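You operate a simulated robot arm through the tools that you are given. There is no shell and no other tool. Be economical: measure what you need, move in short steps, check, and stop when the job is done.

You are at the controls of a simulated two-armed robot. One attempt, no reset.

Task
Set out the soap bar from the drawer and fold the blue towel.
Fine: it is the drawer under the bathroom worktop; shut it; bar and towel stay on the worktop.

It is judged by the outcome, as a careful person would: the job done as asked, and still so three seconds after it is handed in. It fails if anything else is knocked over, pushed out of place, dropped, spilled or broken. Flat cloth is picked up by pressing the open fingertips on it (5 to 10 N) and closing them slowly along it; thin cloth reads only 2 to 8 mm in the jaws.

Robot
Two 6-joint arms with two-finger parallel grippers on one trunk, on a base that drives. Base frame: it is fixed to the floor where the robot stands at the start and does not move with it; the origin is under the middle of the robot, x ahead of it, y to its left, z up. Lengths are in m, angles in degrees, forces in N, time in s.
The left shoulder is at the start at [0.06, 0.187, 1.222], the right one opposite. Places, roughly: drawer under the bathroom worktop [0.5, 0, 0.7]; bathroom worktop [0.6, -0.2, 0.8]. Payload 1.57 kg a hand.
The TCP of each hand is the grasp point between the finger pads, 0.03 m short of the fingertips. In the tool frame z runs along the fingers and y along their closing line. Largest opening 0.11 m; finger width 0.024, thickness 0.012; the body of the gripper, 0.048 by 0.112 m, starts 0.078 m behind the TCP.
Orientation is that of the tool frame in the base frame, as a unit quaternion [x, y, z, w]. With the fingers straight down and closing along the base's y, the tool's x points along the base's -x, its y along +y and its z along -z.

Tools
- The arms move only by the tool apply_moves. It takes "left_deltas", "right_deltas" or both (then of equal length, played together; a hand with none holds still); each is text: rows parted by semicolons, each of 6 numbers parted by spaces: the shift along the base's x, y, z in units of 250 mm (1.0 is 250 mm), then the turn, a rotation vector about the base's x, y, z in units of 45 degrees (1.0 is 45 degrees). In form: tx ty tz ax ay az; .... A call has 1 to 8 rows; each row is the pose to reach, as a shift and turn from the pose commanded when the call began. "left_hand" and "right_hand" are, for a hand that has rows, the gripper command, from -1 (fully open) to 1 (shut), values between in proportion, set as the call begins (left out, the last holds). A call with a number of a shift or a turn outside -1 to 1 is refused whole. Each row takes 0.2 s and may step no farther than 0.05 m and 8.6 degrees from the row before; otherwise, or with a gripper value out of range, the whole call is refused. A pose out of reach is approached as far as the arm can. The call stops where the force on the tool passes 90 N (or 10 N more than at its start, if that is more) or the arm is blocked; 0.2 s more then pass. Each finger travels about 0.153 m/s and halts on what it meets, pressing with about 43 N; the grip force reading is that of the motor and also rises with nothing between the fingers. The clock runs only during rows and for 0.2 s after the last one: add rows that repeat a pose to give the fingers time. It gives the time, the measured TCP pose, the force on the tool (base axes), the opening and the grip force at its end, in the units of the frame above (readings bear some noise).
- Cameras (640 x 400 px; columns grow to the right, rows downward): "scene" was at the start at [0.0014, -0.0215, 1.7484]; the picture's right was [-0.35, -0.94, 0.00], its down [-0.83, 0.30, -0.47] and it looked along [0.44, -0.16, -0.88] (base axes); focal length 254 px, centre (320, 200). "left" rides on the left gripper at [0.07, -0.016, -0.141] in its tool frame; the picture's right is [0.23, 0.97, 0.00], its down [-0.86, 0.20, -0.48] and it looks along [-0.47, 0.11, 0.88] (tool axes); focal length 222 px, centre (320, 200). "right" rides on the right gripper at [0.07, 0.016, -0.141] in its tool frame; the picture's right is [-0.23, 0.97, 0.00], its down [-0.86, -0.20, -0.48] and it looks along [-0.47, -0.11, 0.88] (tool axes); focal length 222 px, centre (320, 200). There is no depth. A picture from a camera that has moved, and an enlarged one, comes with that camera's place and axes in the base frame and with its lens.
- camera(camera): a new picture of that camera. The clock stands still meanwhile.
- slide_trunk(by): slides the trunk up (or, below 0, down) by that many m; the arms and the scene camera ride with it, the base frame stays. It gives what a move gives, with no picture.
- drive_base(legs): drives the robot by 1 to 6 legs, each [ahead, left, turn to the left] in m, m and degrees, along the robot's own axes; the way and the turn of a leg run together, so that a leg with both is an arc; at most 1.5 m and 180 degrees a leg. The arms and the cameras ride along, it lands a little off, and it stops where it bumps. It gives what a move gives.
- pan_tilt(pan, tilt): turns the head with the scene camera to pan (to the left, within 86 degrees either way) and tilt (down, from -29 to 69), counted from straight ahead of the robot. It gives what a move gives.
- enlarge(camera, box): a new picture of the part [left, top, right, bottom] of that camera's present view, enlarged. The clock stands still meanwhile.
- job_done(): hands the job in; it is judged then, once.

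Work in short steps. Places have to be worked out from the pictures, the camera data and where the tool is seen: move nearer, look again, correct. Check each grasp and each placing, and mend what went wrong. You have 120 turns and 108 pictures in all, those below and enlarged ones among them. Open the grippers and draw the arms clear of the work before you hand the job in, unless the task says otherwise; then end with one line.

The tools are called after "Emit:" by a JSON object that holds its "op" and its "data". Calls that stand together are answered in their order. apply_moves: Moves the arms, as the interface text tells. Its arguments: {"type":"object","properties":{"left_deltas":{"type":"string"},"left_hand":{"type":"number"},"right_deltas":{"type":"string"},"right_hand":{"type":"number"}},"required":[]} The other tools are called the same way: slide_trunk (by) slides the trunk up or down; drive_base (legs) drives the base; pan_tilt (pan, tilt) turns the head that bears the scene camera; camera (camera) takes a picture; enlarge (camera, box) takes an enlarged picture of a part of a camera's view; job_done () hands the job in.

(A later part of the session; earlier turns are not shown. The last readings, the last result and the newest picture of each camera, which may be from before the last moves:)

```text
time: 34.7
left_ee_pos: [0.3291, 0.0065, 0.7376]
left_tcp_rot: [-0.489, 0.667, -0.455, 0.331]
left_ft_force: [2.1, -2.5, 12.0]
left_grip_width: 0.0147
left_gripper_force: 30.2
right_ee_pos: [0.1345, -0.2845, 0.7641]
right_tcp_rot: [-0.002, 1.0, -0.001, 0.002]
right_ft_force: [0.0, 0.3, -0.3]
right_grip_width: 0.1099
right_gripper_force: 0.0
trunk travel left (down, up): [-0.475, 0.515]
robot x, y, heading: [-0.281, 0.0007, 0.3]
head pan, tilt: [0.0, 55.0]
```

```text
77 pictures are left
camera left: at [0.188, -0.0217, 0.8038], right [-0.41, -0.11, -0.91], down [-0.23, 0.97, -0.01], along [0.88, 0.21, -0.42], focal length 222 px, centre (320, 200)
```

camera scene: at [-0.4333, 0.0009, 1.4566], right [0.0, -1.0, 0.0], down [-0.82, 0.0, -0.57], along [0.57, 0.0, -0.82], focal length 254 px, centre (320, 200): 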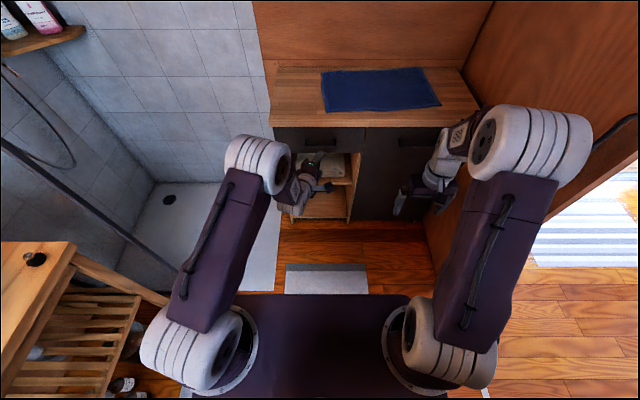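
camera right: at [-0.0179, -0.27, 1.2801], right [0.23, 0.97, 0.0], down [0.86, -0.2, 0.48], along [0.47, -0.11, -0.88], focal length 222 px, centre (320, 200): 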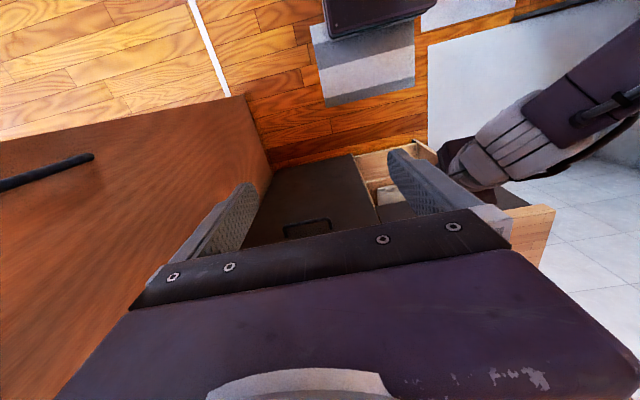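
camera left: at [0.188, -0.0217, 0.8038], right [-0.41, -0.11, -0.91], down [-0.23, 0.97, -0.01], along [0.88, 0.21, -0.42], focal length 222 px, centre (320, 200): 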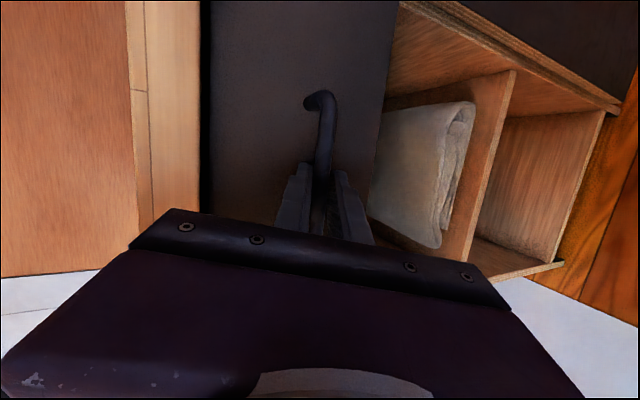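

The bar is gripped (14.7 mm). I pull the drawer by backing the base 0.1 first.

Emit:
{"op": "drive_base", "data": {"legs": [[-0.1, 0, 0]]}}

Emit:
{"op": "enlarge", "data": {"camera": "scene", "box": [200, 60, 440, 230]}}

```text
time: 35.9
left_ee_pos: [0.2225, 0.0061, 0.737]
left_tcp_rot: [-0.488, 0.667, -0.456, 0.331]
left_ft_force: [0.3, 3.5, 17.7]
left_grip_width: 0.0145
left_gripper_force: 30.8
right_ee_pos: [0.0293, -0.2845, 0.7646]
right_tcp_rot: [-0.001, 1.0, 0.0, 0.003]
right_ft_force: [-0.4, -0.2, 0.2]
right_grip_width: 0.1098
right_gripper_force: 0.0
trunk travel left (down, up): [-0.475, 0.515]
robot x, y, heading: [-0.3877, -0.0028, -0.0]
head pan, tilt: [0.0, 55.0]
```

```text
2.35 times, centred on (320, 145) of scene
camera zoom: at [-0.3766, 0.0021, 1.3817], right [0.0, -1.0, 0.0], down [-0.82, 0.0, -0.58], along [0.58, 0.0, -0.82], focal length 597 px, centre (320, 329)
```

zoom: 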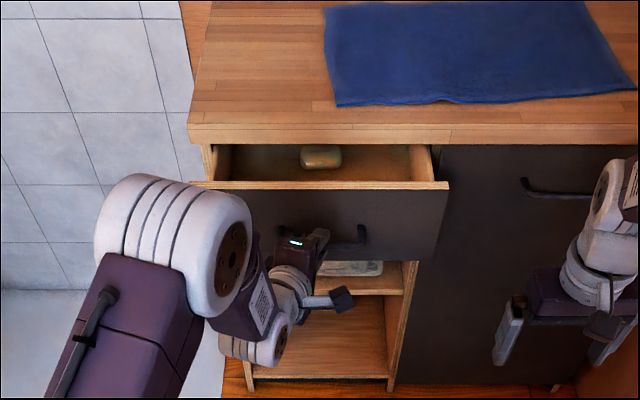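

It opens and the soap is in sight. I'll pull another 0.12.

Emit:
{"op": "drive_base", "data": {"legs": [[-0.11, 0, 0]]}}

Emit:
{"op": "enlarge", "data": {"camera": "scene", "box": [200, 60, 440, 230]}}

```text
time: 37.1
left_ee_pos: [0.1115, 0.0071, 0.7375]
left_tcp_rot: [-0.488, 0.667, -0.456, 0.33]
left_ft_force: [0.7, 11.3, 12.3]
left_grip_width: 0.0144
left_gripper_force: 31.0
right_ee_pos: [-0.0811, -0.286, 0.7659]
right_tcp_rot: [0.0, 1.0, 0.0, 0.0]
right_ft_force: [0.3, 0.4, 0.6]
right_grip_width: 0.1101
right_gripper_force: 0.1
trunk travel left (down, up): [-0.475, 0.515]
robot x, y, heading: [-0.4966, 0.0032, -0.1]
head pan, tilt: [0.0, 55.0]
```

```text
2.35 times, centred on (320, 145) of scene
camera zoom: at [-0.4869, 0.0033, 1.3817], right [0.0, -1.0, 0.0], down [-0.82, 0.0, -0.58], along [0.58, 0.0, -0.82], focal length 597 px, centre (320, 329)
```

zoom: 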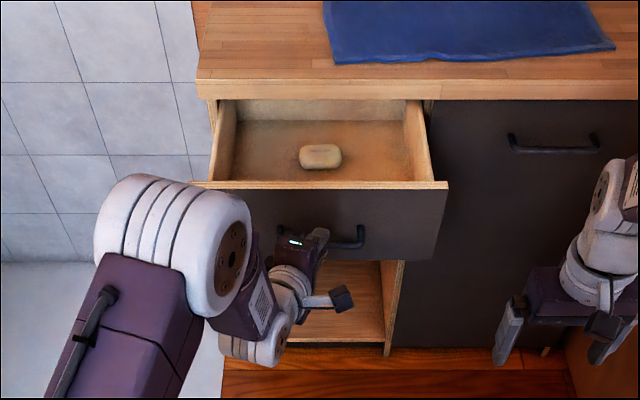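

The soap is about x≈0.35, too close under the worktop edge to reach from above. I pull another 0.1.

Emit:
{"op": "drive_base", "data": {"legs": [[-0.1, 0, 0]]}}

Emit:
{"op": "enlarge", "data": {"camera": "scene", "box": [200, 60, 440, 230]}}

```text
time: 38.3
left_ee_pos: [0.0099, 0.0048, 0.7362]
left_tcp_rot: [-0.487, 0.669, -0.454, 0.329]
left_ft_force: [-0.6, 0.6, 0.4]
left_grip_width: 0.0001
left_gripper_force: 21.2
right_ee_pos: [-0.1817, -0.2864, 0.7641]
right_tcp_rot: [0.0, 1.0, 0.0, 0.0]
right_ft_force: [-0.8, -0.2, 0.8]
right_grip_width: 0.1098
right_gripper_force: 0.0
trunk travel left (down, up): [-0.475, 0.515]
robot x, y, heading: [-0.5975, 0.0022, -0.1]
head pan, tilt: [0.0, 55.0]
```

```text
2.35 times, centred on (320, 145) of scene
camera zoom: at [-0.5876, 0.0016, 1.3815], right [0.0, -1.0, 0.0], down [-0.82, 0.0, -0.58], along [0.58, 0.0, -0.82], focal length 597 px, centre (320, 329)
```

zoom: 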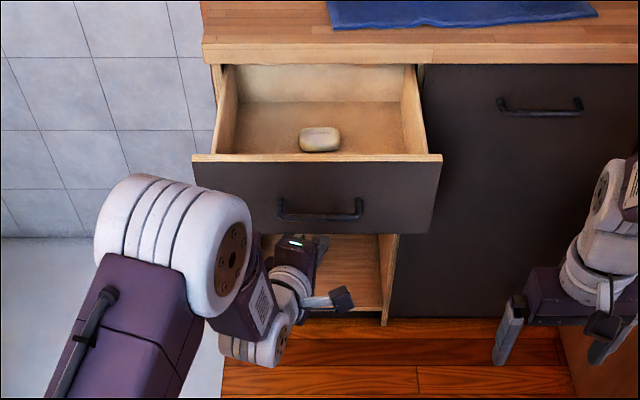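

The drawer hit its stop (open ~0.25) and the grip slipped off harmlessly. Soap is near (0.30, 0.0). I now bring the left hand back to vertical, reversing the pitch in its arm plane.

Emit:
{"op": "apply_moves", "data": {"left_deltas": "-0.08 0.025 0.04 0.05 0.158 0; -0.16 0.05 0.1 0.1 0.316 0; -0.25 0.08 0.16 0.15 0.476 0", "left_hand": -1}}

```text
time: 39.1
left_ee_pos: [-0.0519, 0.0235, 0.7737]
left_tcp_rot: [-0.544, 0.744, -0.316, 0.226]
left_ft_force: [-0.6, -0.1, 0.6]
left_grip_width: 0.1101
left_gripper_force: 0.0
right_ee_pos: [-0.1816, -0.2862, 0.7638]
right_tcp_rot: [0.0, 1.0, 0.0, 0.0]
right_ft_force: [-0.5, -0.5, 0.2]
right_grip_width: 0.1101
right_gripper_force: 0.1
trunk travel left (down, up): [-0.475, 0.515]
robot x, y, heading: [-0.5981, -0.001, -0.2]
head pan, tilt: [0.0, 55.0]
```

Good; undo the remaining ~45°.

Emit:
{"op": "apply_moves", "data": {"left_deltas": "-0.05 0.015 0.02 0.05 0.158 0; -0.1 0.03 0.04 0.1 0.316 0; -0.15 0.05 0.06 0.15 0.476 0; -0.2 0.065 0.08 0.2 0.635 0; -0.24 0.08 0.1 0.25 0.79 0; -0.28 0.09 0.12 0.305 0.955 0"}}

Emit:
{"op": "slide_trunk", "data": {"by": 0.375}}

Emit:
{"op": "camera", "data": {"camera": "scene"}}

```text
time: 40.5
left_ee_pos: [-0.1203, 0.0467, 0.8043]
left_tcp_rot: [-0.591, 0.807, -0.005, 0.0]
left_ft_force: [0.0, 0.2, -0.4]
left_grip_width: 0.1103
left_gripper_force: 0.1
right_ee_pos: [-0.1795, -0.2864, 0.7635]
right_tcp_rot: [0.001, 1.0, 0.0, 0.0]
right_ft_force: [-0.7, 0.3, 0.1]
right_grip_width: 0.1099
right_gripper_force: 0.1
trunk travel left (down, up): [-0.475, 0.515]
robot x, y, heading: [-0.5954, -0.0005, -0.2]
head pan, tilt: [0.0, 55.0]
```

```text
time: 44.1
left_ee_pos: [-0.1203, 0.0471, 1.1795]
left_tcp_rot: [-0.592, 0.806, -0.006, 0.001]
left_ft_force: [-0.7, -0.5, 0.2]
left_grip_width: 0.1101
left_gripper_force: 0.0
right_ee_pos: [-0.182, -0.2866, 1.139]
right_tcp_rot: [0.0, 1.0, 0.0, -0.001]
right_ft_force: [0.3, 0.2, -0.5]
right_grip_width: 0.1099
right_gripper_force: 0.0
trunk travel left (down, up): [-0.85, 0.14]
robot x, y, heading: [-0.5981, 0.0012, -0.1]
head pan, tilt: [0.0, 55.0]
```

```text
73 pictures are left
camera scene: at [-0.5848, 0.0014, 1.7565], right [0.0, -1.0, 0.0], down [-0.82, 0.0, -0.57], along [0.57, 0.0, -0.82], focal length 254 px, centre (320, 200)
```

scene: 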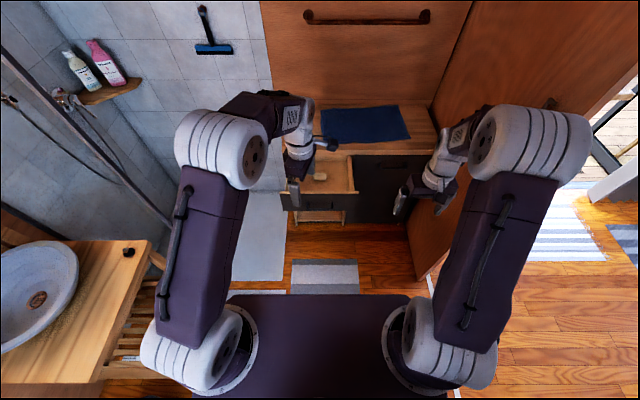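

Unroll the left hand and drive toward the soap.

Emit:
{"op": "apply_moves", "data": {"left_deltas": "0 0 0 0 0 -0.16; 0 0 0 0 0 -0.32; 0 0 0 0 0 -0.48; 0 0 0 0 0 -0.64; 0 0 0 0 0 -0.8"}}

Emit:
{"op": "apply_moves", "data": {"left_deltas": "0 0 0 0 0 -0.16; 0 0 0 0 0 -0.32; 0 0 0 0 0 -0.48; 0 0 0 0 0 -0.64; 0 0 0 0 0 -0.8"}}

Emit:
{"op": "drive_base", "data": {"legs": [[0.4, 0, 0]]}}

Emit:
{"op": "camera", "data": {"camera": "left"}}

Emit:
{"op": "camera", "data": {"camera": "scene"}}

```text
time: 45.3
left_ee_pos: [-0.1215, 0.0469, 1.1785]
left_tcp_rot: [-0.313, 0.95, -0.006, 0.0]
left_ft_force: [-0.6, -0.2, -0.1]
left_grip_width: 0.1101
left_gripper_force: 0.1
right_ee_pos: [-0.1823, -0.2868, 1.1385]
right_tcp_rot: [0.0, 1.0, 0.0, 0.0]
right_ft_force: [-0.4, 0.3, 1.6]
right_grip_width: 0.11
right_gripper_force: 0.0
trunk travel left (down, up): [-0.85, 0.14]
robot x, y, heading: [-0.5993, -0.0009, -0.2]
head pan, tilt: [0.0, 55.0]
```

```text
time: 46.5
left_ee_pos: [-0.1207, 0.047, 1.1804]
left_tcp_rot: [-0.004, 1.0, -0.005, -0.003]
left_ft_force: [0.5, 0.1, -0.1]
left_grip_width: 0.1103
left_gripper_force: 0.0
right_ee_pos: [-0.1805, -0.2858, 1.1383]
right_tcp_rot: [0.0, 1.0, -0.001, 0.0]
right_ft_force: [-0.2, 0.3, -0.5]
right_grip_width: 0.1102
right_gripper_force: 0.1
trunk travel left (down, up): [-0.85, 0.14]
robot x, y, heading: [-0.5987, -0.0006, -0.0]
head pan, tilt: [0.0, 55.0]
```

```text
time: 49.0
left_ee_pos: [0.2776, 0.0435, 1.1807]
left_tcp_rot: [-0.002, 1.0, -0.006, -0.001]
left_ft_force: [-1.1, 0.4, -0.3]
left_grip_width: 0.11
left_gripper_force: 0.1
right_ee_pos: [0.2158, -0.2903, 1.1388]
right_tcp_rot: [0.003, 1.0, 0.001, 0.001]
right_ft_force: [0.3, 0.3, -0.2]
right_grip_width: 0.11
right_gripper_force: 0.1
trunk travel left (down, up): [-0.85, 0.14]
robot x, y, heading: [-0.197, 0.0021, -0.3]
head pan, tilt: [0.0, 55.0]
```

```text
72 pictures are left
camera left: at [0.2087, 0.0284, 1.322], right [-0.23, 0.97, -0.01], down [0.86, 0.21, 0.47], along [0.46, 0.1, -0.88], focal length 222 px, centre (320, 200)
```

left: 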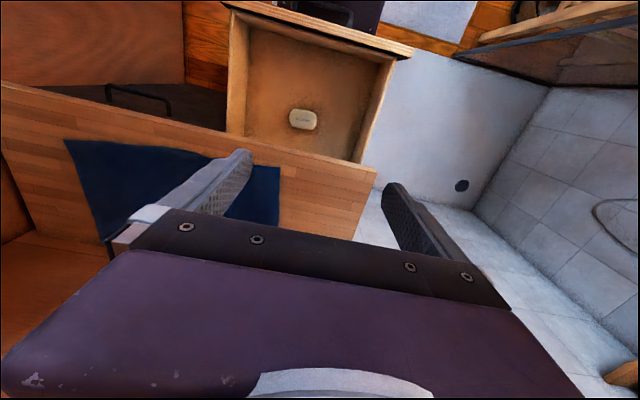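

```text
71 pictures are left
camera scene: at [-0.188, -0.0001, 1.7566], right [-0.01, -1.0, 0.0], down [-0.82, 0.0, -0.57], along [0.57, 0.0, -0.82], focal length 254 px, centre (320, 200)
```

scene: 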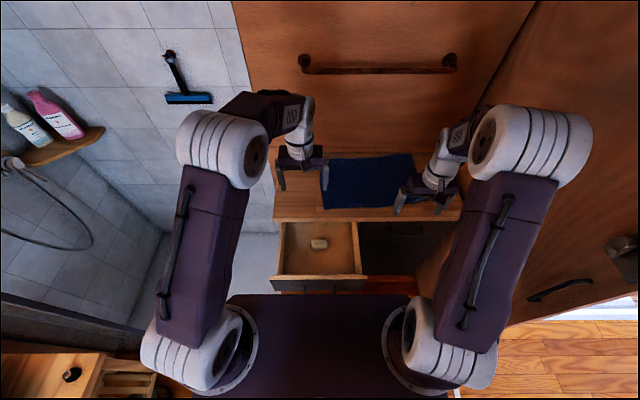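

Triangulated, the soap is at about (0.306, 0.003, 0.695). I drive 0.08 closer and lower the left hand above it.

Emit:
{"op": "drive_base", "data": {"legs": [[0.08, 0, 0]]}}

Emit:
{"op": "apply_moves", "data": {"left_deltas": "-0.04 -0.03 -0.17 0 0 0; -0.08 -0.06 -0.34 0 0 0; -0.12 -0.09 -0.51 0 0 0; -0.16 -0.12 -0.68 0 0 0; -0.19 -0.15 -0.84 0 0 0; -0.2 -0.16 -1.0 0 0 0"}}

Emit:
{"op": "camera", "data": {"camera": "left"}}

```text
time: 50.0
left_ee_pos: [0.3498, 0.0439, 1.1825]
left_tcp_rot: [-0.003, 1.0, -0.006, -0.001]
left_ft_force: [-1.1, 0.0, 0.7]
left_grip_width: 0.1102
left_gripper_force: 0.0
right_ee_pos: [0.2898, -0.2882, 1.1416]
right_tcp_rot: [0.002, 1.0, 0.0, 0.003]
right_ft_force: [-1.1, 0.6, -0.1]
right_grip_width: 0.1098
right_gripper_force: 0.0
trunk travel left (down, up): [-0.85, 0.14]
robot x, y, heading: [-0.1202, -0.0014, -0.0]
head pan, tilt: [0.0, 55.0]
```

```text
time: 51.4
left_ee_pos: [0.3099, 0.0056, 0.9277]
left_tcp_rot: [-0.003, 1.0, -0.004, -0.003]
left_ft_force: [0.5, -0.1, 0.0]
left_grip_width: 0.11
left_gripper_force: 0.1
right_ee_pos: [0.2967, -0.2887, 1.1378]
right_tcp_rot: [0.002, 1.0, 0.0, -0.002]
right_ft_force: [-0.7, -0.1, 0.2]
right_grip_width: 0.1099
right_gripper_force: 0.0
trunk travel left (down, up): [-0.85, 0.14]
robot x, y, heading: [-0.1207, 0.0002, -0.0]
head pan, tilt: [0.0, 55.0]
```

```text
70 pictures are left
camera left: at [0.2405, -0.01, 1.0697], right [-0.23, 0.97, -0.01], down [0.86, 0.21, 0.47], along [0.46, 0.1, -0.88], focal length 222 px, centre (320, 200)
```

left: 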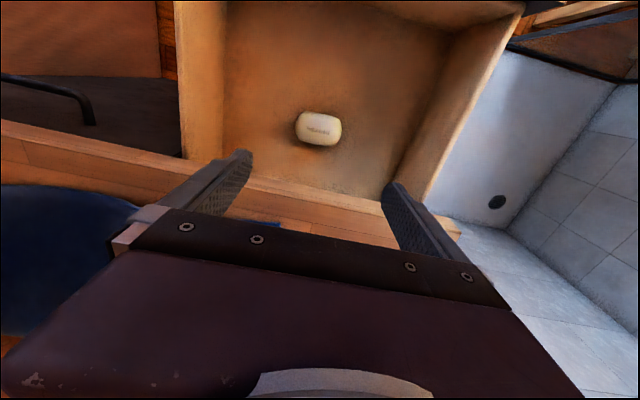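

Soap confirmed at (0.308, 0.0). I descend to z≈0.75 slightly nearer me to keep the body clear of the worktop edge.

Emit:
{"op": "apply_moves", "data": {"left_deltas": "-0.02 -0.01 -0.15 0 0 0; -0.035 -0.02 -0.3 0 0 0; -0.035 -0.02 -0.45 0 0 0; -0.035 -0.02 -0.6 0 0 0; -0.035 -0.02 -0.7 0 0 0"}}

Emit:
{"op": "camera", "data": {"camera": "left"}}

Emit:
{"op": "enlarge", "data": {"camera": "scene", "box": [240, 160, 420, 290]}}

```text
time: 52.6
left_ee_pos: [0.2956, 0.0016, 0.7527]
left_tcp_rot: [-0.004, 1.0, -0.005, -0.003]
left_ft_force: [-0.3, -0.5, -1.2]
left_grip_width: 0.11
left_gripper_force: 0.0
right_ee_pos: [0.296, -0.2895, 1.1401]
right_tcp_rot: [0.002, 1.0, 0.0, 0.001]
right_ft_force: [-0.3, -0.5, 0.0]
right_grip_width: 0.1099
right_gripper_force: 0.0
trunk travel left (down, up): [-0.85, 0.14]
robot x, y, heading: [-0.1179, 0.0005, -0.1]
head pan, tilt: [0.0, 55.0]
```

```text
69 pictures are left
camera left: at [0.2283, -0.0135, 0.8932], right [-0.23, 0.97, -0.01], down [0.86, 0.21, 0.47], along [0.46, 0.1, -0.88], focal length 222 px, centre (320, 200)
```

left: 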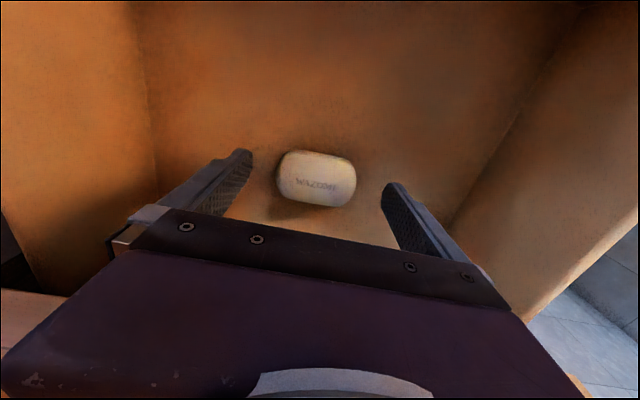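

```text
3.08 times, centred on (330, 225) of scene
camera zoom: at [-0.1074, -0.0003, 1.7566], right [0.0, -1.0, 0.0], down [-0.82, 0.0, -0.57], along [0.57, 0.0, -0.82], focal length 781 px, centre (289, 123)
```

zoom: 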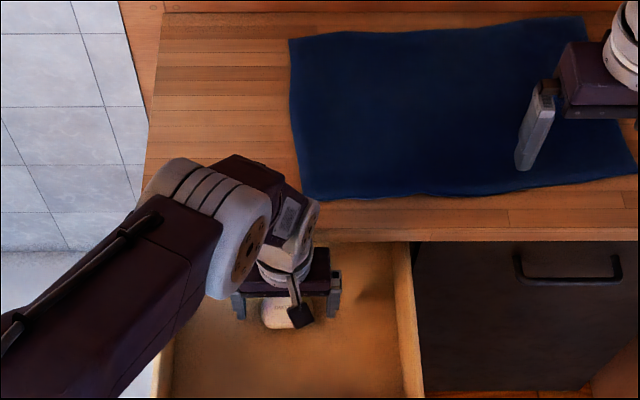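

Soap is centred between the fingers. Lower to z≈0.712.

Emit:
{"op": "apply_moves", "data": {"left_deltas": "0.025 -0.006 -0.06 0 0 0; 0.025 -0.006 -0.12 0 0 0; 0.025 -0.006 -0.16 0 0 0"}}

```text
time: 53.4
left_ee_pos: [0.2974, 0.0009, 0.7193]
left_tcp_rot: [-0.002, 1.0, -0.005, -0.002]
left_ft_force: [0.2, 0.0, -0.5]
left_grip_width: 0.1101
left_gripper_force: 0.0
left hand out of reach, approached as far as the arm can: row 3
right_ee_pos: [0.2944, -0.2895, 1.1386]
right_tcp_rot: [0.001, 1.0, 0.0, 0.001]
right_ft_force: [0.9, -0.3, -0.2]
right_grip_width: 0.11
right_gripper_force: 0.2
trunk travel left (down, up): [-0.85, 0.14]
robot x, y, heading: [-0.1214, -0.0012, -0.3]
head pan, tilt: [0.0, 55.0]
```

At the reach limit; lower the trunk 1 cm instead.

Emit:
{"op": "slide_trunk", "data": {"by": -0.01}}

Emit:
{"op": "camera", "data": {"camera": "left"}}

```text
time: 54.1
left_ee_pos: [0.3064, -0.0006, 0.7181]
left_tcp_rot: [-0.002, 1.0, -0.006, 0.007]
left_ft_force: [0.2, 18.0, 75.1]
left_grip_width: 0.1099
left_gripper_force: 0.1
right_ee_pos: [0.293, -0.2888, 1.1305]
right_tcp_rot: [0.001, 1.0, -0.001, 0.001]
right_ft_force: [0.3, 0.0, -0.4]
right_grip_width: 0.1099
right_gripper_force: 0.0
trunk travel left (down, up): [-0.84, 0.15]
robot x, y, heading: [-0.1235, 0.0002, -0.5]
head pan, tilt: [0.0, 55.0]
stopped: the force on the tool passed its limit (the readings are from after the stop); the commanded pose is now the measured one
```

```text
67 pictures are left
camera left: at [0.236, -0.014, 0.8579], right [-0.23, 0.97, -0.01], down [0.85, 0.21, 0.49], along [0.48, 0.1, -0.87], focal length 222 px, centre (320, 200)
```

left: 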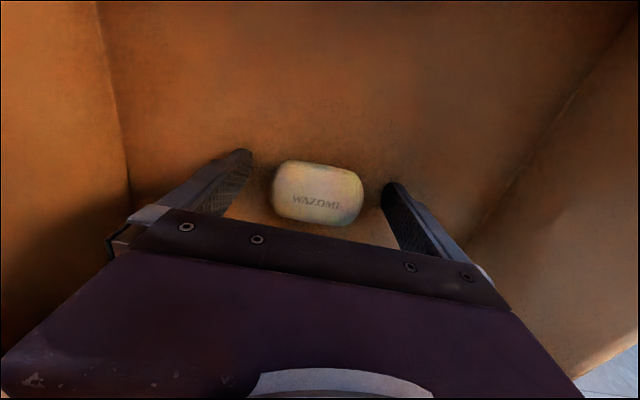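

The fingertips are on the drawer floor (z≈0.687). I ease up a few millimetres, then close on the soap.

Emit:
{"op": "slide_trunk", "data": {"by": 0.011}}

Emit:
{"op": "apply_moves", "data": {"left_deltas": "0 0 0 0 0 0; 0 0 0 0 0 0; 0 0 0 0 0 0", "left_hand": 0.6}}

Emit:
{"op": "camera", "data": {"camera": "left"}}

```text
time: 54.7
left_ee_pos: [0.3024, -0.0002, 0.7221]
left_tcp_rot: [-0.002, 1.0, -0.006, 0.0]
left_ft_force: [0.2, 0.2, -0.6]
left_grip_width: 0.1101
left_gripper_force: 0.0
right_ee_pos: [0.2964, -0.2898, 1.1389]
right_tcp_rot: [0.001, 1.0, 0.0, 0.0]
right_ft_force: [0.2, -0.2, -0.3]
right_grip_width: 0.1098
right_gripper_force: 0.0
trunk travel left (down, up): [-0.851, 0.139]
robot x, y, heading: [-0.1193, 0.0001, -0.2]
head pan, tilt: [0.0, 55.0]
```

```text
time: 55.5
left_ee_pos: [0.3023, 0.0001, 0.7239]
left_tcp_rot: [-0.003, 1.0, -0.006, 0.001]
left_ft_force: [0.4, -0.6, -1.5]
left_grip_width: 0.0729
left_gripper_force: 42.8
right_ee_pos: [0.2947, -0.2887, 1.1404]
right_tcp_rot: [0.002, 1.0, 0.0, 0.001]
right_ft_force: [0.0, 0.6, 0.3]
right_grip_width: 0.1099
right_gripper_force: 0.0
trunk travel left (down, up): [-0.851, 0.139]
robot x, y, heading: [-0.1221, 0.0019, -0.2]
head pan, tilt: [0.0, 55.0]
```

```text
66 pictures are left
camera left: at [0.2334, -0.0145, 0.8641], right [-0.23, 0.97, -0.01], down [0.85, 0.21, 0.48], along [0.47, 0.1, -0.88], focal length 222 px, centre (320, 200)
```

left: 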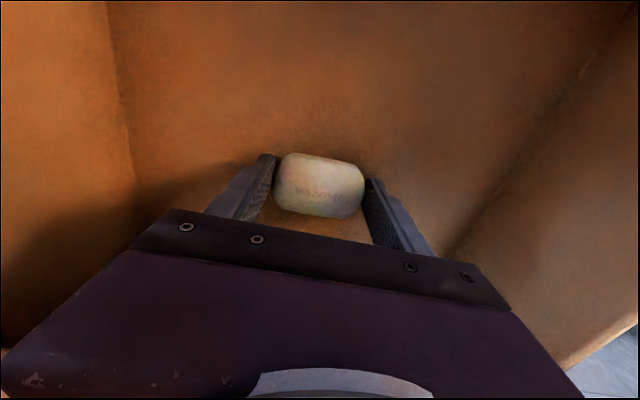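

Soap gripped at 73 mm. Lift straight up.

Emit:
{"op": "apply_moves", "data": {"left_deltas": "0 0 0.12 0 0 0; 0 0 0.28 0 0 0; 0 0 0.46 0 0 0; 0 0 0.64 0 0 0; 0 0 0.82 0 0 0; 0 0 1 0 0 0"}}

Emit:
{"op": "camera", "data": {"camera": "left"}}

```text
time: 56.9
left_ee_pos: [0.3039, -0.0004, 0.9718]
left_tcp_rot: [-0.002, 1.0, -0.006, 0.001]
left_ft_force: [-0.7, 0.7, -0.6]
left_grip_width: 0.0729
left_gripper_force: 43.4
right_ee_pos: [0.2935, -0.2895, 1.1405]
right_tcp_rot: [0.001, 1.0, 0.0, 0.0]
right_ft_force: [0.6, -0.4, 0.0]
right_grip_width: 0.11
right_gripper_force: 0.0
trunk travel left (down, up): [-0.851, 0.139]
robot x, y, heading: [-0.1217, -0.003, -0.5]
head pan, tilt: [0.0, 55.0]
```

```text
65 pictures are left
camera left: at [0.2341, -0.0168, 1.1121], right [-0.23, 0.97, -0.01], down [0.85, 0.21, 0.48], along [0.47, 0.1, -0.88], focal length 222 px, centre (320, 200)
```

left: 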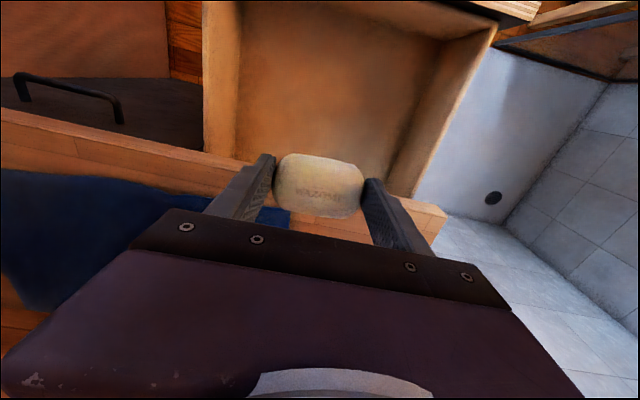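

Soap held. I carry it over the free left end of the worktop, toward (0.43, 0.13).

Emit:
{"op": "apply_moves", "data": {"left_deltas": "0.1 0.1 0.05 0 0 0; 0.2 0.2 0.05 0 0 0; 0.3 0.3 0.05 0 0 0; 0.4 0.41 0.05 0 0 0; 0.5 0.52 0.05 0 0 0"}}

Emit:
{"op": "camera", "data": {"camera": "left"}}

Emit:
{"op": "enlarge", "data": {"camera": "scene", "box": [220, 100, 480, 280]}}

```text
time: 58.1
left_ee_pos: [0.4283, 0.1291, 0.9843]
left_tcp_rot: [-0.002, 1.0, -0.006, 0.001]
left_ft_force: [0.3, -0.8, -1.8]
left_grip_width: 0.0731
left_gripper_force: 43.0
right_ee_pos: [0.2963, -0.2876, 1.1412]
right_tcp_rot: [0.0, 1.0, 0.0, 0.001]
right_ft_force: [0.3, -0.2, 0.0]
right_grip_width: 0.1102
right_gripper_force: 0.1
trunk travel left (down, up): [-0.851, 0.139]
robot x, y, heading: [-0.118, -0.0007, -0.3]
head pan, tilt: [0.0, 55.0]
```

```text
64 pictures are left
camera left: at [0.3598, 0.1152, 1.1259], right [-0.23, 0.97, -0.01], down [0.85, 0.21, 0.48], along [0.47, 0.1, -0.88], focal length 222 px, centre (320, 200)
```

left: 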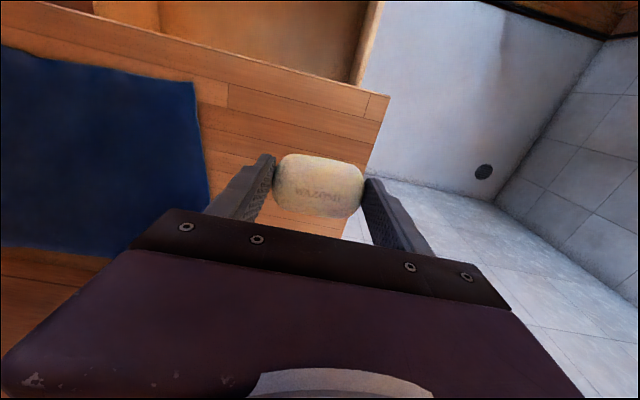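

```text
2.22 times, centred on (350, 190) of scene
camera zoom: at [-0.1066, 0.0015, 1.7576], right [0.0, -1.0, 0.0], down [-0.82, 0.0, -0.57], along [0.57, 0.0, -0.82], focal length 564 px, centre (253, 222)
```

zoom: 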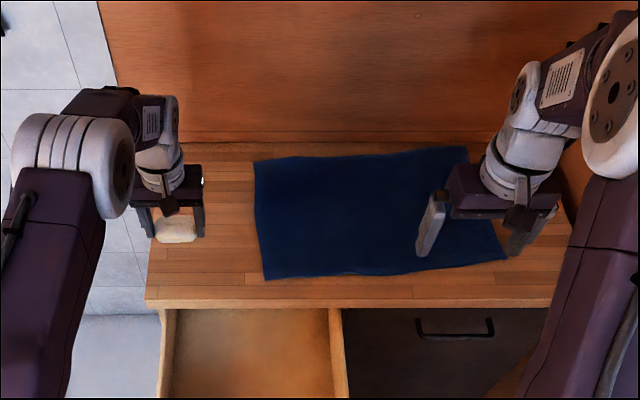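

The geometry agrees on worktop z≈0.85, left edge y≈0.19 and towel corner (0.395, −0.02). I lower the soap at y≈0.12.

Emit:
{"op": "apply_moves", "data": {"left_deltas": "0 -0.03 -0.12 0 0 0; 0 -0.04 -0.24 0 0 0; 0 -0.04 -0.34 0 0 0; 0 -0.04 -0.37 0 0 0"}}

```text
time: 59.1
left_ee_pos: [0.428, 0.1198, 0.8921]
left_tcp_rot: [-0.003, 1.0, -0.006, 0.002]
left_ft_force: [-0.1, 0.2, -1.8]
left_grip_width: 0.0731
left_gripper_force: 43.5
right_ee_pos: [0.2945, -0.2892, 1.1403]
right_tcp_rot: [0.001, 1.0, 0.0, 0.0]
right_ft_force: [-0.1, 0.1, -0.2]
right_grip_width: 0.1101
right_gripper_force: 0.0
trunk travel left (down, up): [-0.851, 0.139]
robot x, y, heading: [-0.1239, 0.0004, -0.1]
head pan, tilt: [0.0, 55.0]
```

Emit:
{"op": "apply_moves", "data": {"left_deltas": "0 0 -0.01 0 0 0; 0 0 -0.02 0 0 0; 0 0 -0.03 0 0 0"}}

Emit:
{"op": "enlarge", "data": {"camera": "scene", "box": [260, 170, 330, 220]}}

```text
time: 59.9
left_ee_pos: [0.4292, 0.1186, 0.8862]
left_tcp_rot: [-0.002, 1.0, -0.007, 0.0]
left_ft_force: [0.5, 0.0, -0.5]
left_grip_width: 0.073
left_gripper_force: 43.4
right_ee_pos: [0.2949, -0.2879, 1.139]
right_tcp_rot: [0.001, 1.0, 0.001, 0.0]
right_ft_force: [-0.3, -0.1, -0.5]
right_grip_width: 0.11
right_gripper_force: 0.0
trunk travel left (down, up): [-0.851, 0.139]
robot x, y, heading: [-0.1222, -0.0036, -0.1]
head pan, tilt: [0.0, 55.0]
```

```text
8.00 times, centred on (295, 195) of scene
camera zoom: at [-0.1077, -0.0001, 1.7576], right [0.0, -1.0, 0.0], down [-0.82, 0.0, -0.57], along [0.57, 0.0, -0.82], focal length 2031 px, centre (520, 240)
```

zoom: 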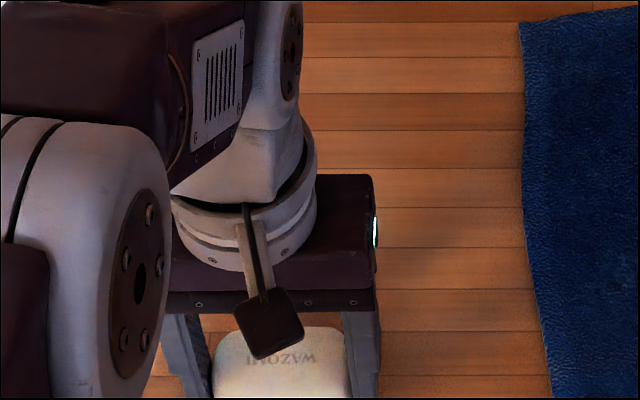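

Near contact but no force yet; continue in small steps until it touches.

Emit:
{"op": "apply_moves", "data": {"left_deltas": "0 0 -0.01 0 0 0; 0 0 -0.02 0 0 0"}}

```text
time: 60.5
left_ee_pos: [0.4281, 0.1195, 0.884]
left_tcp_rot: [-0.002, 1.0, -0.006, 0.004]
left_ft_force: [2.7, -1.0, 25.0]
left_grip_width: 0.0733
left_gripper_force: 43.2
right_ee_pos: [0.2944, -0.29, 1.1411]
right_tcp_rot: [0.001, 1.0, 0.0, 0.001]
right_ft_force: [0.5, 0.8, 0.7]
right_grip_width: 0.1099
right_gripper_force: 0.0
trunk travel left (down, up): [-0.851, 0.139]
robot x, y, heading: [-0.1189, -0.0023, -0.1]
head pan, tilt: [0.0, 55.0]
```

Contact (25 N). Ease 1 mm and open.

Emit:
{"op": "apply_moves", "data": {"left_deltas": "0 0 0.01 0 0 0; 0 0 0.01 0 0 0; 0 0 0.01 0 0 0", "left_hand": -0.75}}

Emit:
{"op": "apply_moves", "data": {"left_deltas": "0 0 0.1 0 0 0; 0 0 0.25 0 0 0; 0 0 0.42 0 0 0; 0 0 0.6 0 0 0; 0 0 0.8 0 0 0; 0 0 1 0 0 0"}}

Emit:
{"op": "camera", "data": {"camera": "left"}}

Emit:
{"op": "camera", "data": {"camera": "scene"}}

```text
time: 61.3
left_ee_pos: [0.4273, 0.1197, 0.8835]
left_tcp_rot: [-0.003, 1.0, -0.006, 0.001]
left_ft_force: [0.1, -0.1, -0.1]
left_grip_width: 0.0962
left_gripper_force: 0.2
right_ee_pos: [0.2946, -0.2899, 1.1398]
right_tcp_rot: [0.001, 1.0, 0.0, 0.0]
right_ft_force: [-0.3, -0.4, -0.4]
right_grip_width: 0.1101
right_gripper_force: 0.0
trunk travel left (down, up): [-0.851, 0.139]
robot x, y, heading: [-0.1229, -0.0006, 0.0]
head pan, tilt: [0.0, 55.0]
```

```text
time: 62.7
left_ee_pos: [0.4257, 0.1175, 1.1359]
left_tcp_rot: [-0.002, 1.0, -0.007, 0.001]
left_ft_force: [0.7, 0.1, -0.5]
left_grip_width: 0.0965
left_gripper_force: 0.0
right_ee_pos: [0.2955, -0.2884, 1.1394]
right_tcp_rot: [0.001, 1.0, 0.0, 0.0]
right_ft_force: [0.2, -0.1, -0.1]
right_grip_width: 0.1101
right_gripper_force: 0.0
trunk travel left (down, up): [-0.851, 0.139]
robot x, y, heading: [-0.123, -0.0028, -0.2]
head pan, tilt: [0.0, 55.0]
```

```text
61 pictures are left
camera left: at [0.3566, 0.104, 1.2773], right [-0.23, 0.97, -0.01], down [0.85, 0.21, 0.48], along [0.47, 0.1, -0.88], focal length 222 px, centre (320, 200)
```

left: 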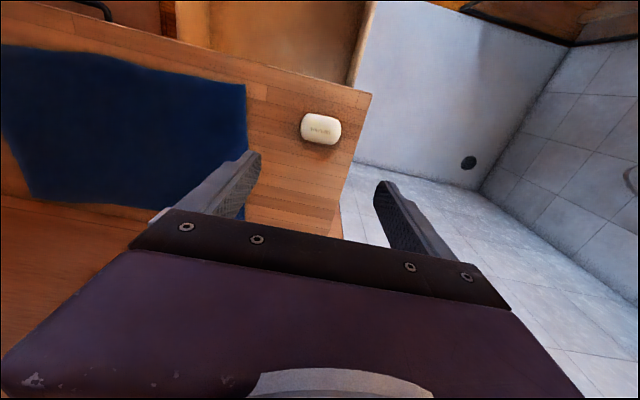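

```text
60 pictures are left
camera scene: at [-0.1091, -0.0004, 1.7575], right [0.0, -1.0, 0.0], down [-0.82, 0.0, -0.57], along [0.57, 0.0, -0.82], focal length 254 px, centre (320, 200)
```

scene: 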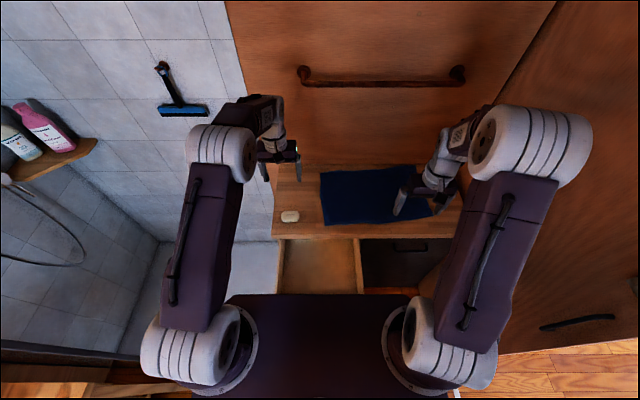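

Soap rests at (0.428, 0.12). Now for shutting the drawer: back off, then place the closed left fingers in front of the handle.

Emit:
{"op": "drive_base", "data": {"legs": [[-0.26, 0, 0]]}}

Emit:
{"op": "apply_moves", "data": {"left_deltas": "-0.12 -0.1 -0.1 0 0 0; -0.25 -0.2 -0.2 0 0 0; -0.38 -0.3 -0.3 0 0 0; -0.5 -0.4 -0.4 0 0 0; -0.6 -0.47 -0.5 0 0 0; -0.6 -0.47 -0.68 0 0 0; -0.6 -0.47 -0.84 0 0 0; -0.6 -0.47 -1 0 0 0", "left_hand": 1}}

Emit:
{"op": "camera", "data": {"camera": "left"}}

Emit:
{"op": "camera", "data": {"camera": "scene"}}

```text
time: 64.6
left_ee_pos: [0.1669, 0.121, 1.1343]
left_tcp_rot: [-0.006, 1.0, -0.006, 0.0]
left_ft_force: [0.4, -0.6, 0.0]
left_grip_width: 0.0962
left_gripper_force: 0.1
right_ee_pos: [0.0388, -0.2873, 1.1388]
right_tcp_rot: [-0.001, 1.0, 0.0, -0.001]
right_ft_force: [0.0, 0.3, -0.8]
right_grip_width: 0.1101
right_gripper_force: 0.1
trunk travel left (down, up): [-0.851, 0.139]
robot x, y, heading: [-0.3783, -0.0017, -0.2]
head pan, tilt: [0.0, 55.0]
```

```text
time: 66.4
left_ee_pos: [0.0159, 0.0015, 0.8852]
left_tcp_rot: [-0.005, 1.0, -0.006, 0.001]
left_ft_force: [0.3, -0.3, -0.6]
left_grip_width: 0.0002
left_gripper_force: 22.1
right_ee_pos: [0.0367, -0.287, 1.1412]
right_tcp_rot: [-0.001, 1.0, 0.0, 0.0]
right_ft_force: [0.9, -0.2, 0.5]
right_grip_width: 0.1101
right_gripper_force: 0.1
trunk travel left (down, up): [-0.851, 0.139]
robot x, y, heading: [-0.381, -0.0016, 0.2]
head pan, tilt: [0.0, 55.0]
```

```text
59 pictures are left
camera left: at [-0.0531, -0.0133, 1.026], right [-0.24, 0.97, -0.01], down [0.85, 0.21, 0.48], along [0.47, 0.1, -0.88], focal length 222 px, centre (320, 200)
```

left: 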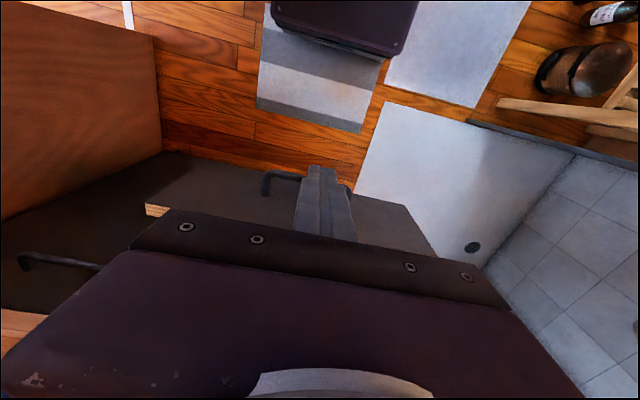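

```text
58 pictures are left
camera scene: at [-0.3674, -0.0003, 1.7576], right [0.0, -1.0, 0.0], down [-0.82, 0.0, -0.57], along [0.57, 0.0, -0.82], focal length 254 px, centre (320, 200)
```

scene: 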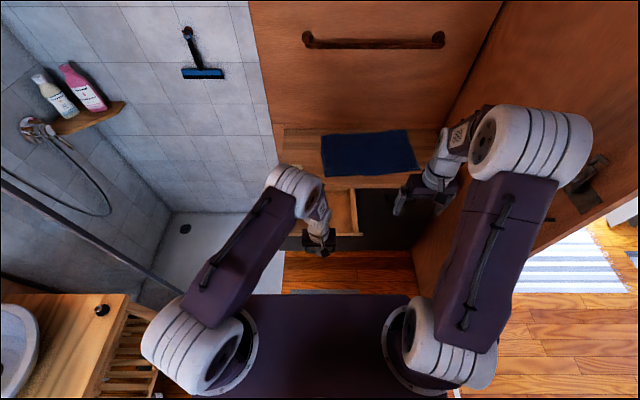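

The handle bar is ~5 cm ahead of the fingers. Descend in front of it with a slight forward tilt to keep the body away from the worktop edge.

Emit:
{"op": "apply_moves", "data": {"left_deltas": "0 0 -0.15 0 -0.1 0; 0 0 -0.3 0 -0.2 0; 0 0 -0.45 0 -0.3 0; 0 0 -0.57 0 -0.36 0"}}

Emit:
{"op": "camera", "data": {"camera": "left"}}

```text
time: 67.4
left_ee_pos: [0.0149, 0.001, 0.7412]
left_tcp_rot: [-0.004, 0.99, -0.007, 0.141]
left_ft_force: [0.8, -0.4, 0.1]
left_grip_width: 0.0
left_gripper_force: 21.4
left hand out of reach, approached as far as the arm can: row 2
right_ee_pos: [0.0359, -0.2872, 1.1398]
right_tcp_rot: [-0.002, 1.0, 0.0, 0.0]
right_ft_force: [0.5, 0.1, 0.3]
right_grip_width: 0.1098
right_gripper_force: 0.0
trunk travel left (down, up): [-0.851, 0.139]
robot x, y, heading: [-0.3775, 0.0006, 0.2]
head pan, tilt: [0.0, 55.0]
```

```text
57 pictures are left
camera left: at [-0.0914, -0.0137, 0.8572], right [-0.23, 0.97, -0.08], down [0.68, 0.21, 0.7], along [0.69, 0.1, -0.71], focal length 222 px, centre (320, 200)
```

left: 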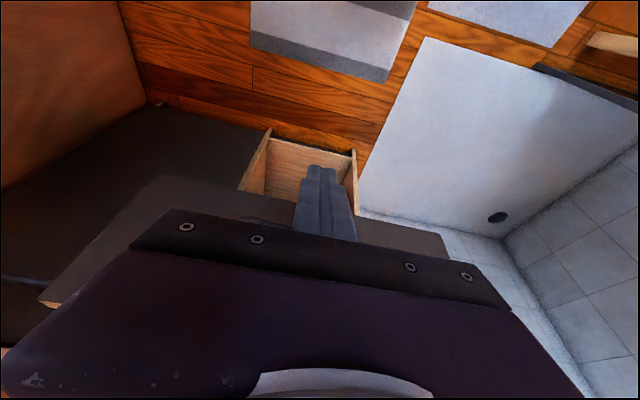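

In place before the handle. Drive forward 0.1 and check that the drawer moves.

Emit:
{"op": "drive_base", "data": {"legs": [[0.1, 0, 0]]}}

Emit:
{"op": "enlarge", "data": {"camera": "scene", "box": [220, 100, 480, 280]}}

```text
time: 68.5
left_ee_pos: [0.11, 0.0025, 0.7425]
left_tcp_rot: [-0.005, 0.99, -0.005, 0.143]
left_ft_force: [-0.2, -0.6, -0.2]
left_grip_width: 0.0
left_gripper_force: 21.5
right_ee_pos: [0.1331, -0.2855, 1.1413]
right_tcp_rot: [-0.002, 1.0, 0.001, 0.003]
right_ft_force: [0.0, -0.1, 0.4]
right_grip_width: 0.1098
right_gripper_force: 0.0
trunk travel left (down, up): [-0.851, 0.139]
robot x, y, heading: [-0.2867, 0.0019, 0.3]
head pan, tilt: [0.0, 55.0]
```

```text
2.22 times, centred on (350, 190) of scene
camera zoom: at [-0.2742, 0.0003, 1.7576], right [0.0, -1.0, 0.0], down [-0.82, 0.0, -0.58], along [0.58, 0.0, -0.82], focal length 564 px, centre (253, 222)
```

zoom: 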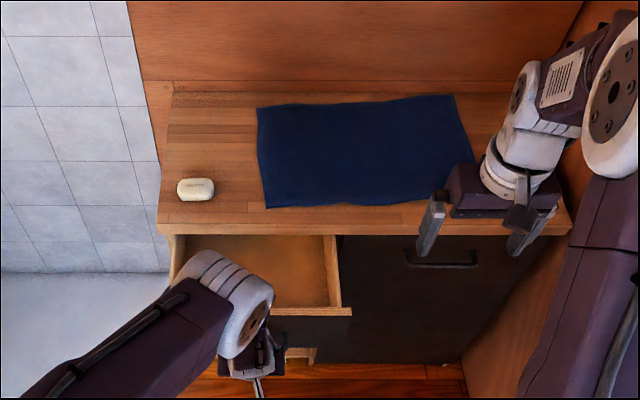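

The drawer moves easily. Push 0.12 more.

Emit:
{"op": "drive_base", "data": {"legs": [[0.12, 0, 0]]}}

Emit:
{"op": "enlarge", "data": {"camera": "scene", "box": [220, 120, 480, 300]}}

```text
time: 69.8
left_ee_pos: [0.229, 0.0029, 0.7427]
left_tcp_rot: [-0.005, 0.99, -0.007, 0.143]
left_ft_force: [0.6, -0.7, -0.4]
left_grip_width: 0.0
left_gripper_force: 21.2
right_ee_pos: [0.2512, -0.2845, 1.1422]
right_tcp_rot: [-0.003, 1.0, -0.001, 0.001]
right_ft_force: [-0.3, 0.9, 0.3]
right_grip_width: 0.1099
right_gripper_force: 0.0
trunk travel left (down, up): [-0.851, 0.139]
robot x, y, heading: [-0.1671, -0.0034, 0.2]
head pan, tilt: [0.0, 55.0]
```

```text
2.22 times, centred on (350, 210) of scene
camera zoom: at [-0.1545, 0.0012, 1.7576], right [0.0, -1.0, 0.0], down [-0.82, 0.0, -0.57], along [0.57, 0.0, -0.82], focal length 564 px, centre (253, 178)
```

zoom: 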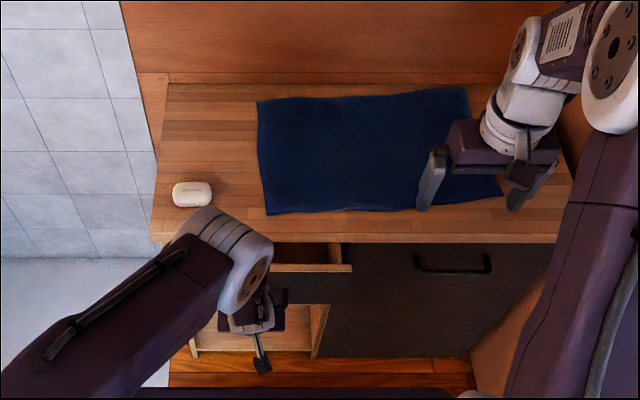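

Nearly there; ~0.085 left.

Emit:
{"op": "drive_base", "data": {"legs": [[0.08, 0, 0]]}}

Emit:
{"op": "enlarge", "data": {"camera": "scene", "box": [220, 140, 480, 320]}}

```text
time: 70.8
left_ee_pos: [0.3077, 0.003, 0.7427]
left_tcp_rot: [-0.005, 0.989, -0.007, 0.145]
left_ft_force: [-1.1, -0.7, -0.2]
left_grip_width: 0.0
left_gripper_force: 21.3
right_ee_pos: [0.3282, -0.285, 1.1422]
right_tcp_rot: [0.0, 1.0, 0.001, 0.002]
right_ft_force: [-1.0, -0.1, 1.0]
right_grip_width: 0.1097
right_gripper_force: 0.1
trunk travel left (down, up): [-0.851, 0.139]
robot x, y, heading: [-0.0871, -0.0026, 0.2]
head pan, tilt: [0.0, 55.0]
```

```text
2.22 times, centred on (350, 230) of scene
camera zoom: at [-0.0782, 0.0017, 1.7576], right [0.0, -1.0, 0.0], down [-0.82, 0.0, -0.58], along [0.58, 0.0, -0.82], focal length 564 px, centre (253, 133)
```

zoom: 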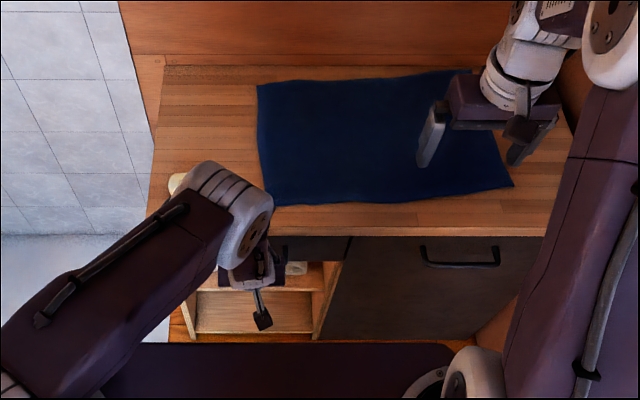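

Force is still ~0, so not fully home. Push another 1.5 cm.

Emit:
{"op": "drive_base", "data": {"legs": [[0.015, 0, 0]]}}

```text
time: 71.6
left_ee_pos: [0.3137, 0.0041, 0.7415]
left_tcp_rot: [-0.003, 0.991, -0.005, 0.134]
left_ft_force: [-46.1, -9.5, -13.9]
left_grip_width: 0.0
left_gripper_force: 21.1
right_ee_pos: [0.3417, -0.2865, 1.1414]
right_tcp_rot: [-0.002, 1.0, 0.0, 0.002]
right_ft_force: [-0.9, -0.3, 0.0]
right_grip_width: 0.1099
right_gripper_force: 0.0
trunk travel left (down, up): [-0.851, 0.139]
robot x, y, heading: [-0.0677, -0.0033, 0.1]
head pan, tilt: [0.0, 55.0]
```

46 N resistance: the drawer is home. Back off and verify.

Emit:
{"op": "drive_base", "data": {"legs": [[-0.15, 0, 0]]}}

Emit:
{"op": "camera", "data": {"camera": "left"}}

Emit:
{"op": "enlarge", "data": {"camera": "scene", "box": [240, 120, 480, 290]}}

```text
time: 72.9
left_ee_pos: [0.171, 0.0052, 0.7372]
left_tcp_rot: [-0.004, 0.991, -0.005, 0.131]
left_ft_force: [0.5, -0.2, 0.6]
left_grip_width: 0.0003
left_gripper_force: 21.4
right_ee_pos: [0.2018, -0.2856, 1.1398]
right_tcp_rot: [-0.003, 1.0, 0.0, -0.001]
right_ft_force: [0.9, -0.4, -0.6]
right_grip_width: 0.1101
right_gripper_force: 0.0
trunk travel left (down, up): [-0.851, 0.139]
robot x, y, heading: [-0.2197, 0.0006, 0.3]
head pan, tilt: [0.0, 55.0]
```

```text
53 pictures are left
camera left: at [0.0677, -0.0109, 0.8563], right [-0.23, 0.97, -0.07], down [0.7, 0.21, 0.68], along [0.68, 0.1, -0.73], focal length 222 px, centre (320, 200)
```

left: 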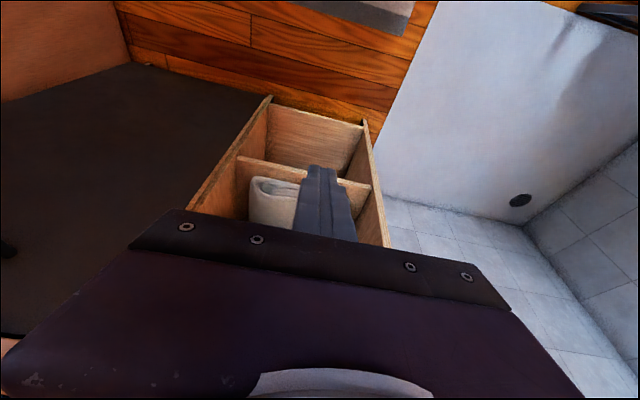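

```text
2.35 times, centred on (360, 205) of scene
camera zoom: at [-0.2022, 0.0007, 1.7575], right [0.0, -1.0, 0.0], down [-0.82, 0.0, -0.57], along [0.57, 0.0, -0.82], focal length 597 px, centre (226, 188)
```

zoom: 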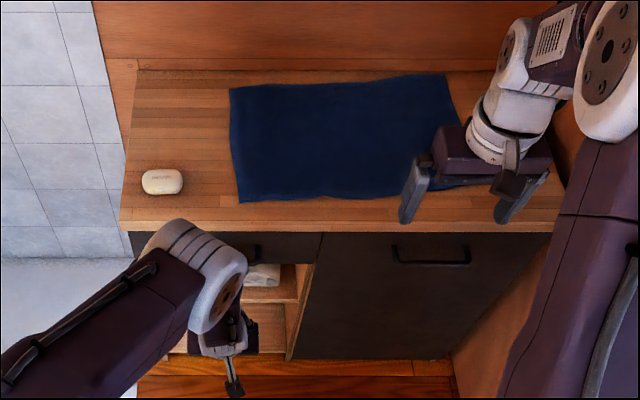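

The drawer is flush shut. Raise the left hand and level it out, then go to the towel.

Emit:
{"op": "apply_moves", "data": {"left_deltas": "0 0 0.15 0 0.08 0; 0 0.05 0.3 0 0.16 0; 0 0.15 0.45 0 0.24 0; 0 0.3 0.58 0 0.33 0; 0 0.45 0.7 0 0.33 0; 0 0.55 0.85 0 0.33 0; 0 0.65 1 0 0.33 0", "left_hand": -1}}

Emit:
{"op": "apply_moves", "data": {"left_deltas": "0 0.02 0.15 0 0 0; 0 0.04 0.3 0 0 0; 0 0.04 0.45 0 0 0; 0 0.04 0.6 0 0 0"}}

Emit:
{"op": "drive_base", "data": {"legs": [[0, -0.2, 0]]}}

Emit:
{"op": "camera", "data": {"camera": "scene"}}

```text
time: 74.5
left_ee_pos: [0.1686, 0.1663, 0.9893]
left_tcp_rot: [-0.004, 1.0, -0.006, 0.003]
left_ft_force: [0.3, 0.4, 0.3]
left_grip_width: 0.1102
left_gripper_force: 0.0
left hand out of reach, approached as far as the arm can: row 3, 4
right_ee_pos: [0.1987, -0.2844, 1.1404]
right_tcp_rot: [-0.003, 1.0, -0.001, 0.0]
right_ft_force: [0.0, -0.1, 0.1]
right_grip_width: 0.1102
right_gripper_force: 0.0
trunk travel left (down, up): [-0.851, 0.139]
robot x, y, heading: [-0.2223, 0.002, 0.2]
head pan, tilt: [0.0, 55.0]
```

```text
time: 75.5
left_ee_pos: [0.1709, 0.1785, 1.1403]
left_tcp_rot: [-0.005, 1.0, -0.004, 0.002]
left_ft_force: [-0.2, 0.8, 0.6]
left_grip_width: 0.1101
left_gripper_force: 0.1
right_ee_pos: [0.198, -0.2854, 1.1397]
right_tcp_rot: [-0.003, 1.0, 0.0, 0.001]
right_ft_force: [-0.8, -0.2, 0.6]
right_grip_width: 0.1101
right_gripper_force: 0.1
trunk travel left (down, up): [-0.851, 0.139]
robot x, y, heading: [-0.2184, -0.0007, 0.2]
head pan, tilt: [0.0, 55.0]
```

```text
time: 77.1
left_ee_pos: [0.1734, -0.0196, 1.1386]
left_tcp_rot: [-0.003, 1.0, -0.006, 0.003]
left_ft_force: [-0.2, -0.3, -0.6]
left_grip_width: 0.1102
left_gripper_force: 0.0
right_ee_pos: [0.1995, -0.485, 1.1418]
right_tcp_rot: [-0.002, 1.0, -0.001, 0.0]
right_ft_force: [0.0, 0.1, 0.3]
right_grip_width: 0.1102
right_gripper_force: 0.2
trunk travel left (down, up): [-0.851, 0.139]
robot x, y, heading: [-0.2182, -0.1993, 0.3]
head pan, tilt: [0.0, 55.0]
```

```text
51 pictures are left
camera scene: at [-0.205, -0.1955, 1.7576], right [0.0, -1.0, 0.0], down [-0.82, 0.0, -0.57], along [0.57, 0.0, -0.82], focal length 254 px, centre (320, 200)
```

scene: 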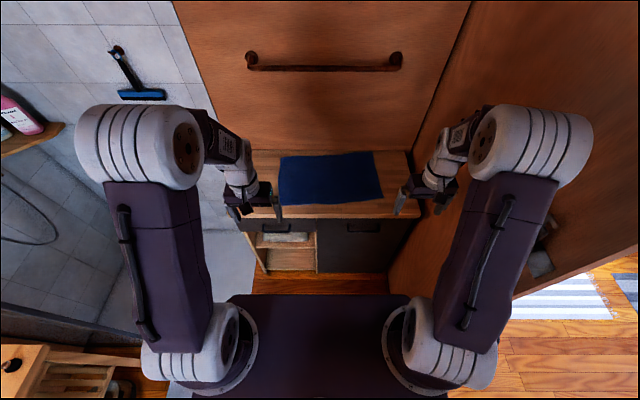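

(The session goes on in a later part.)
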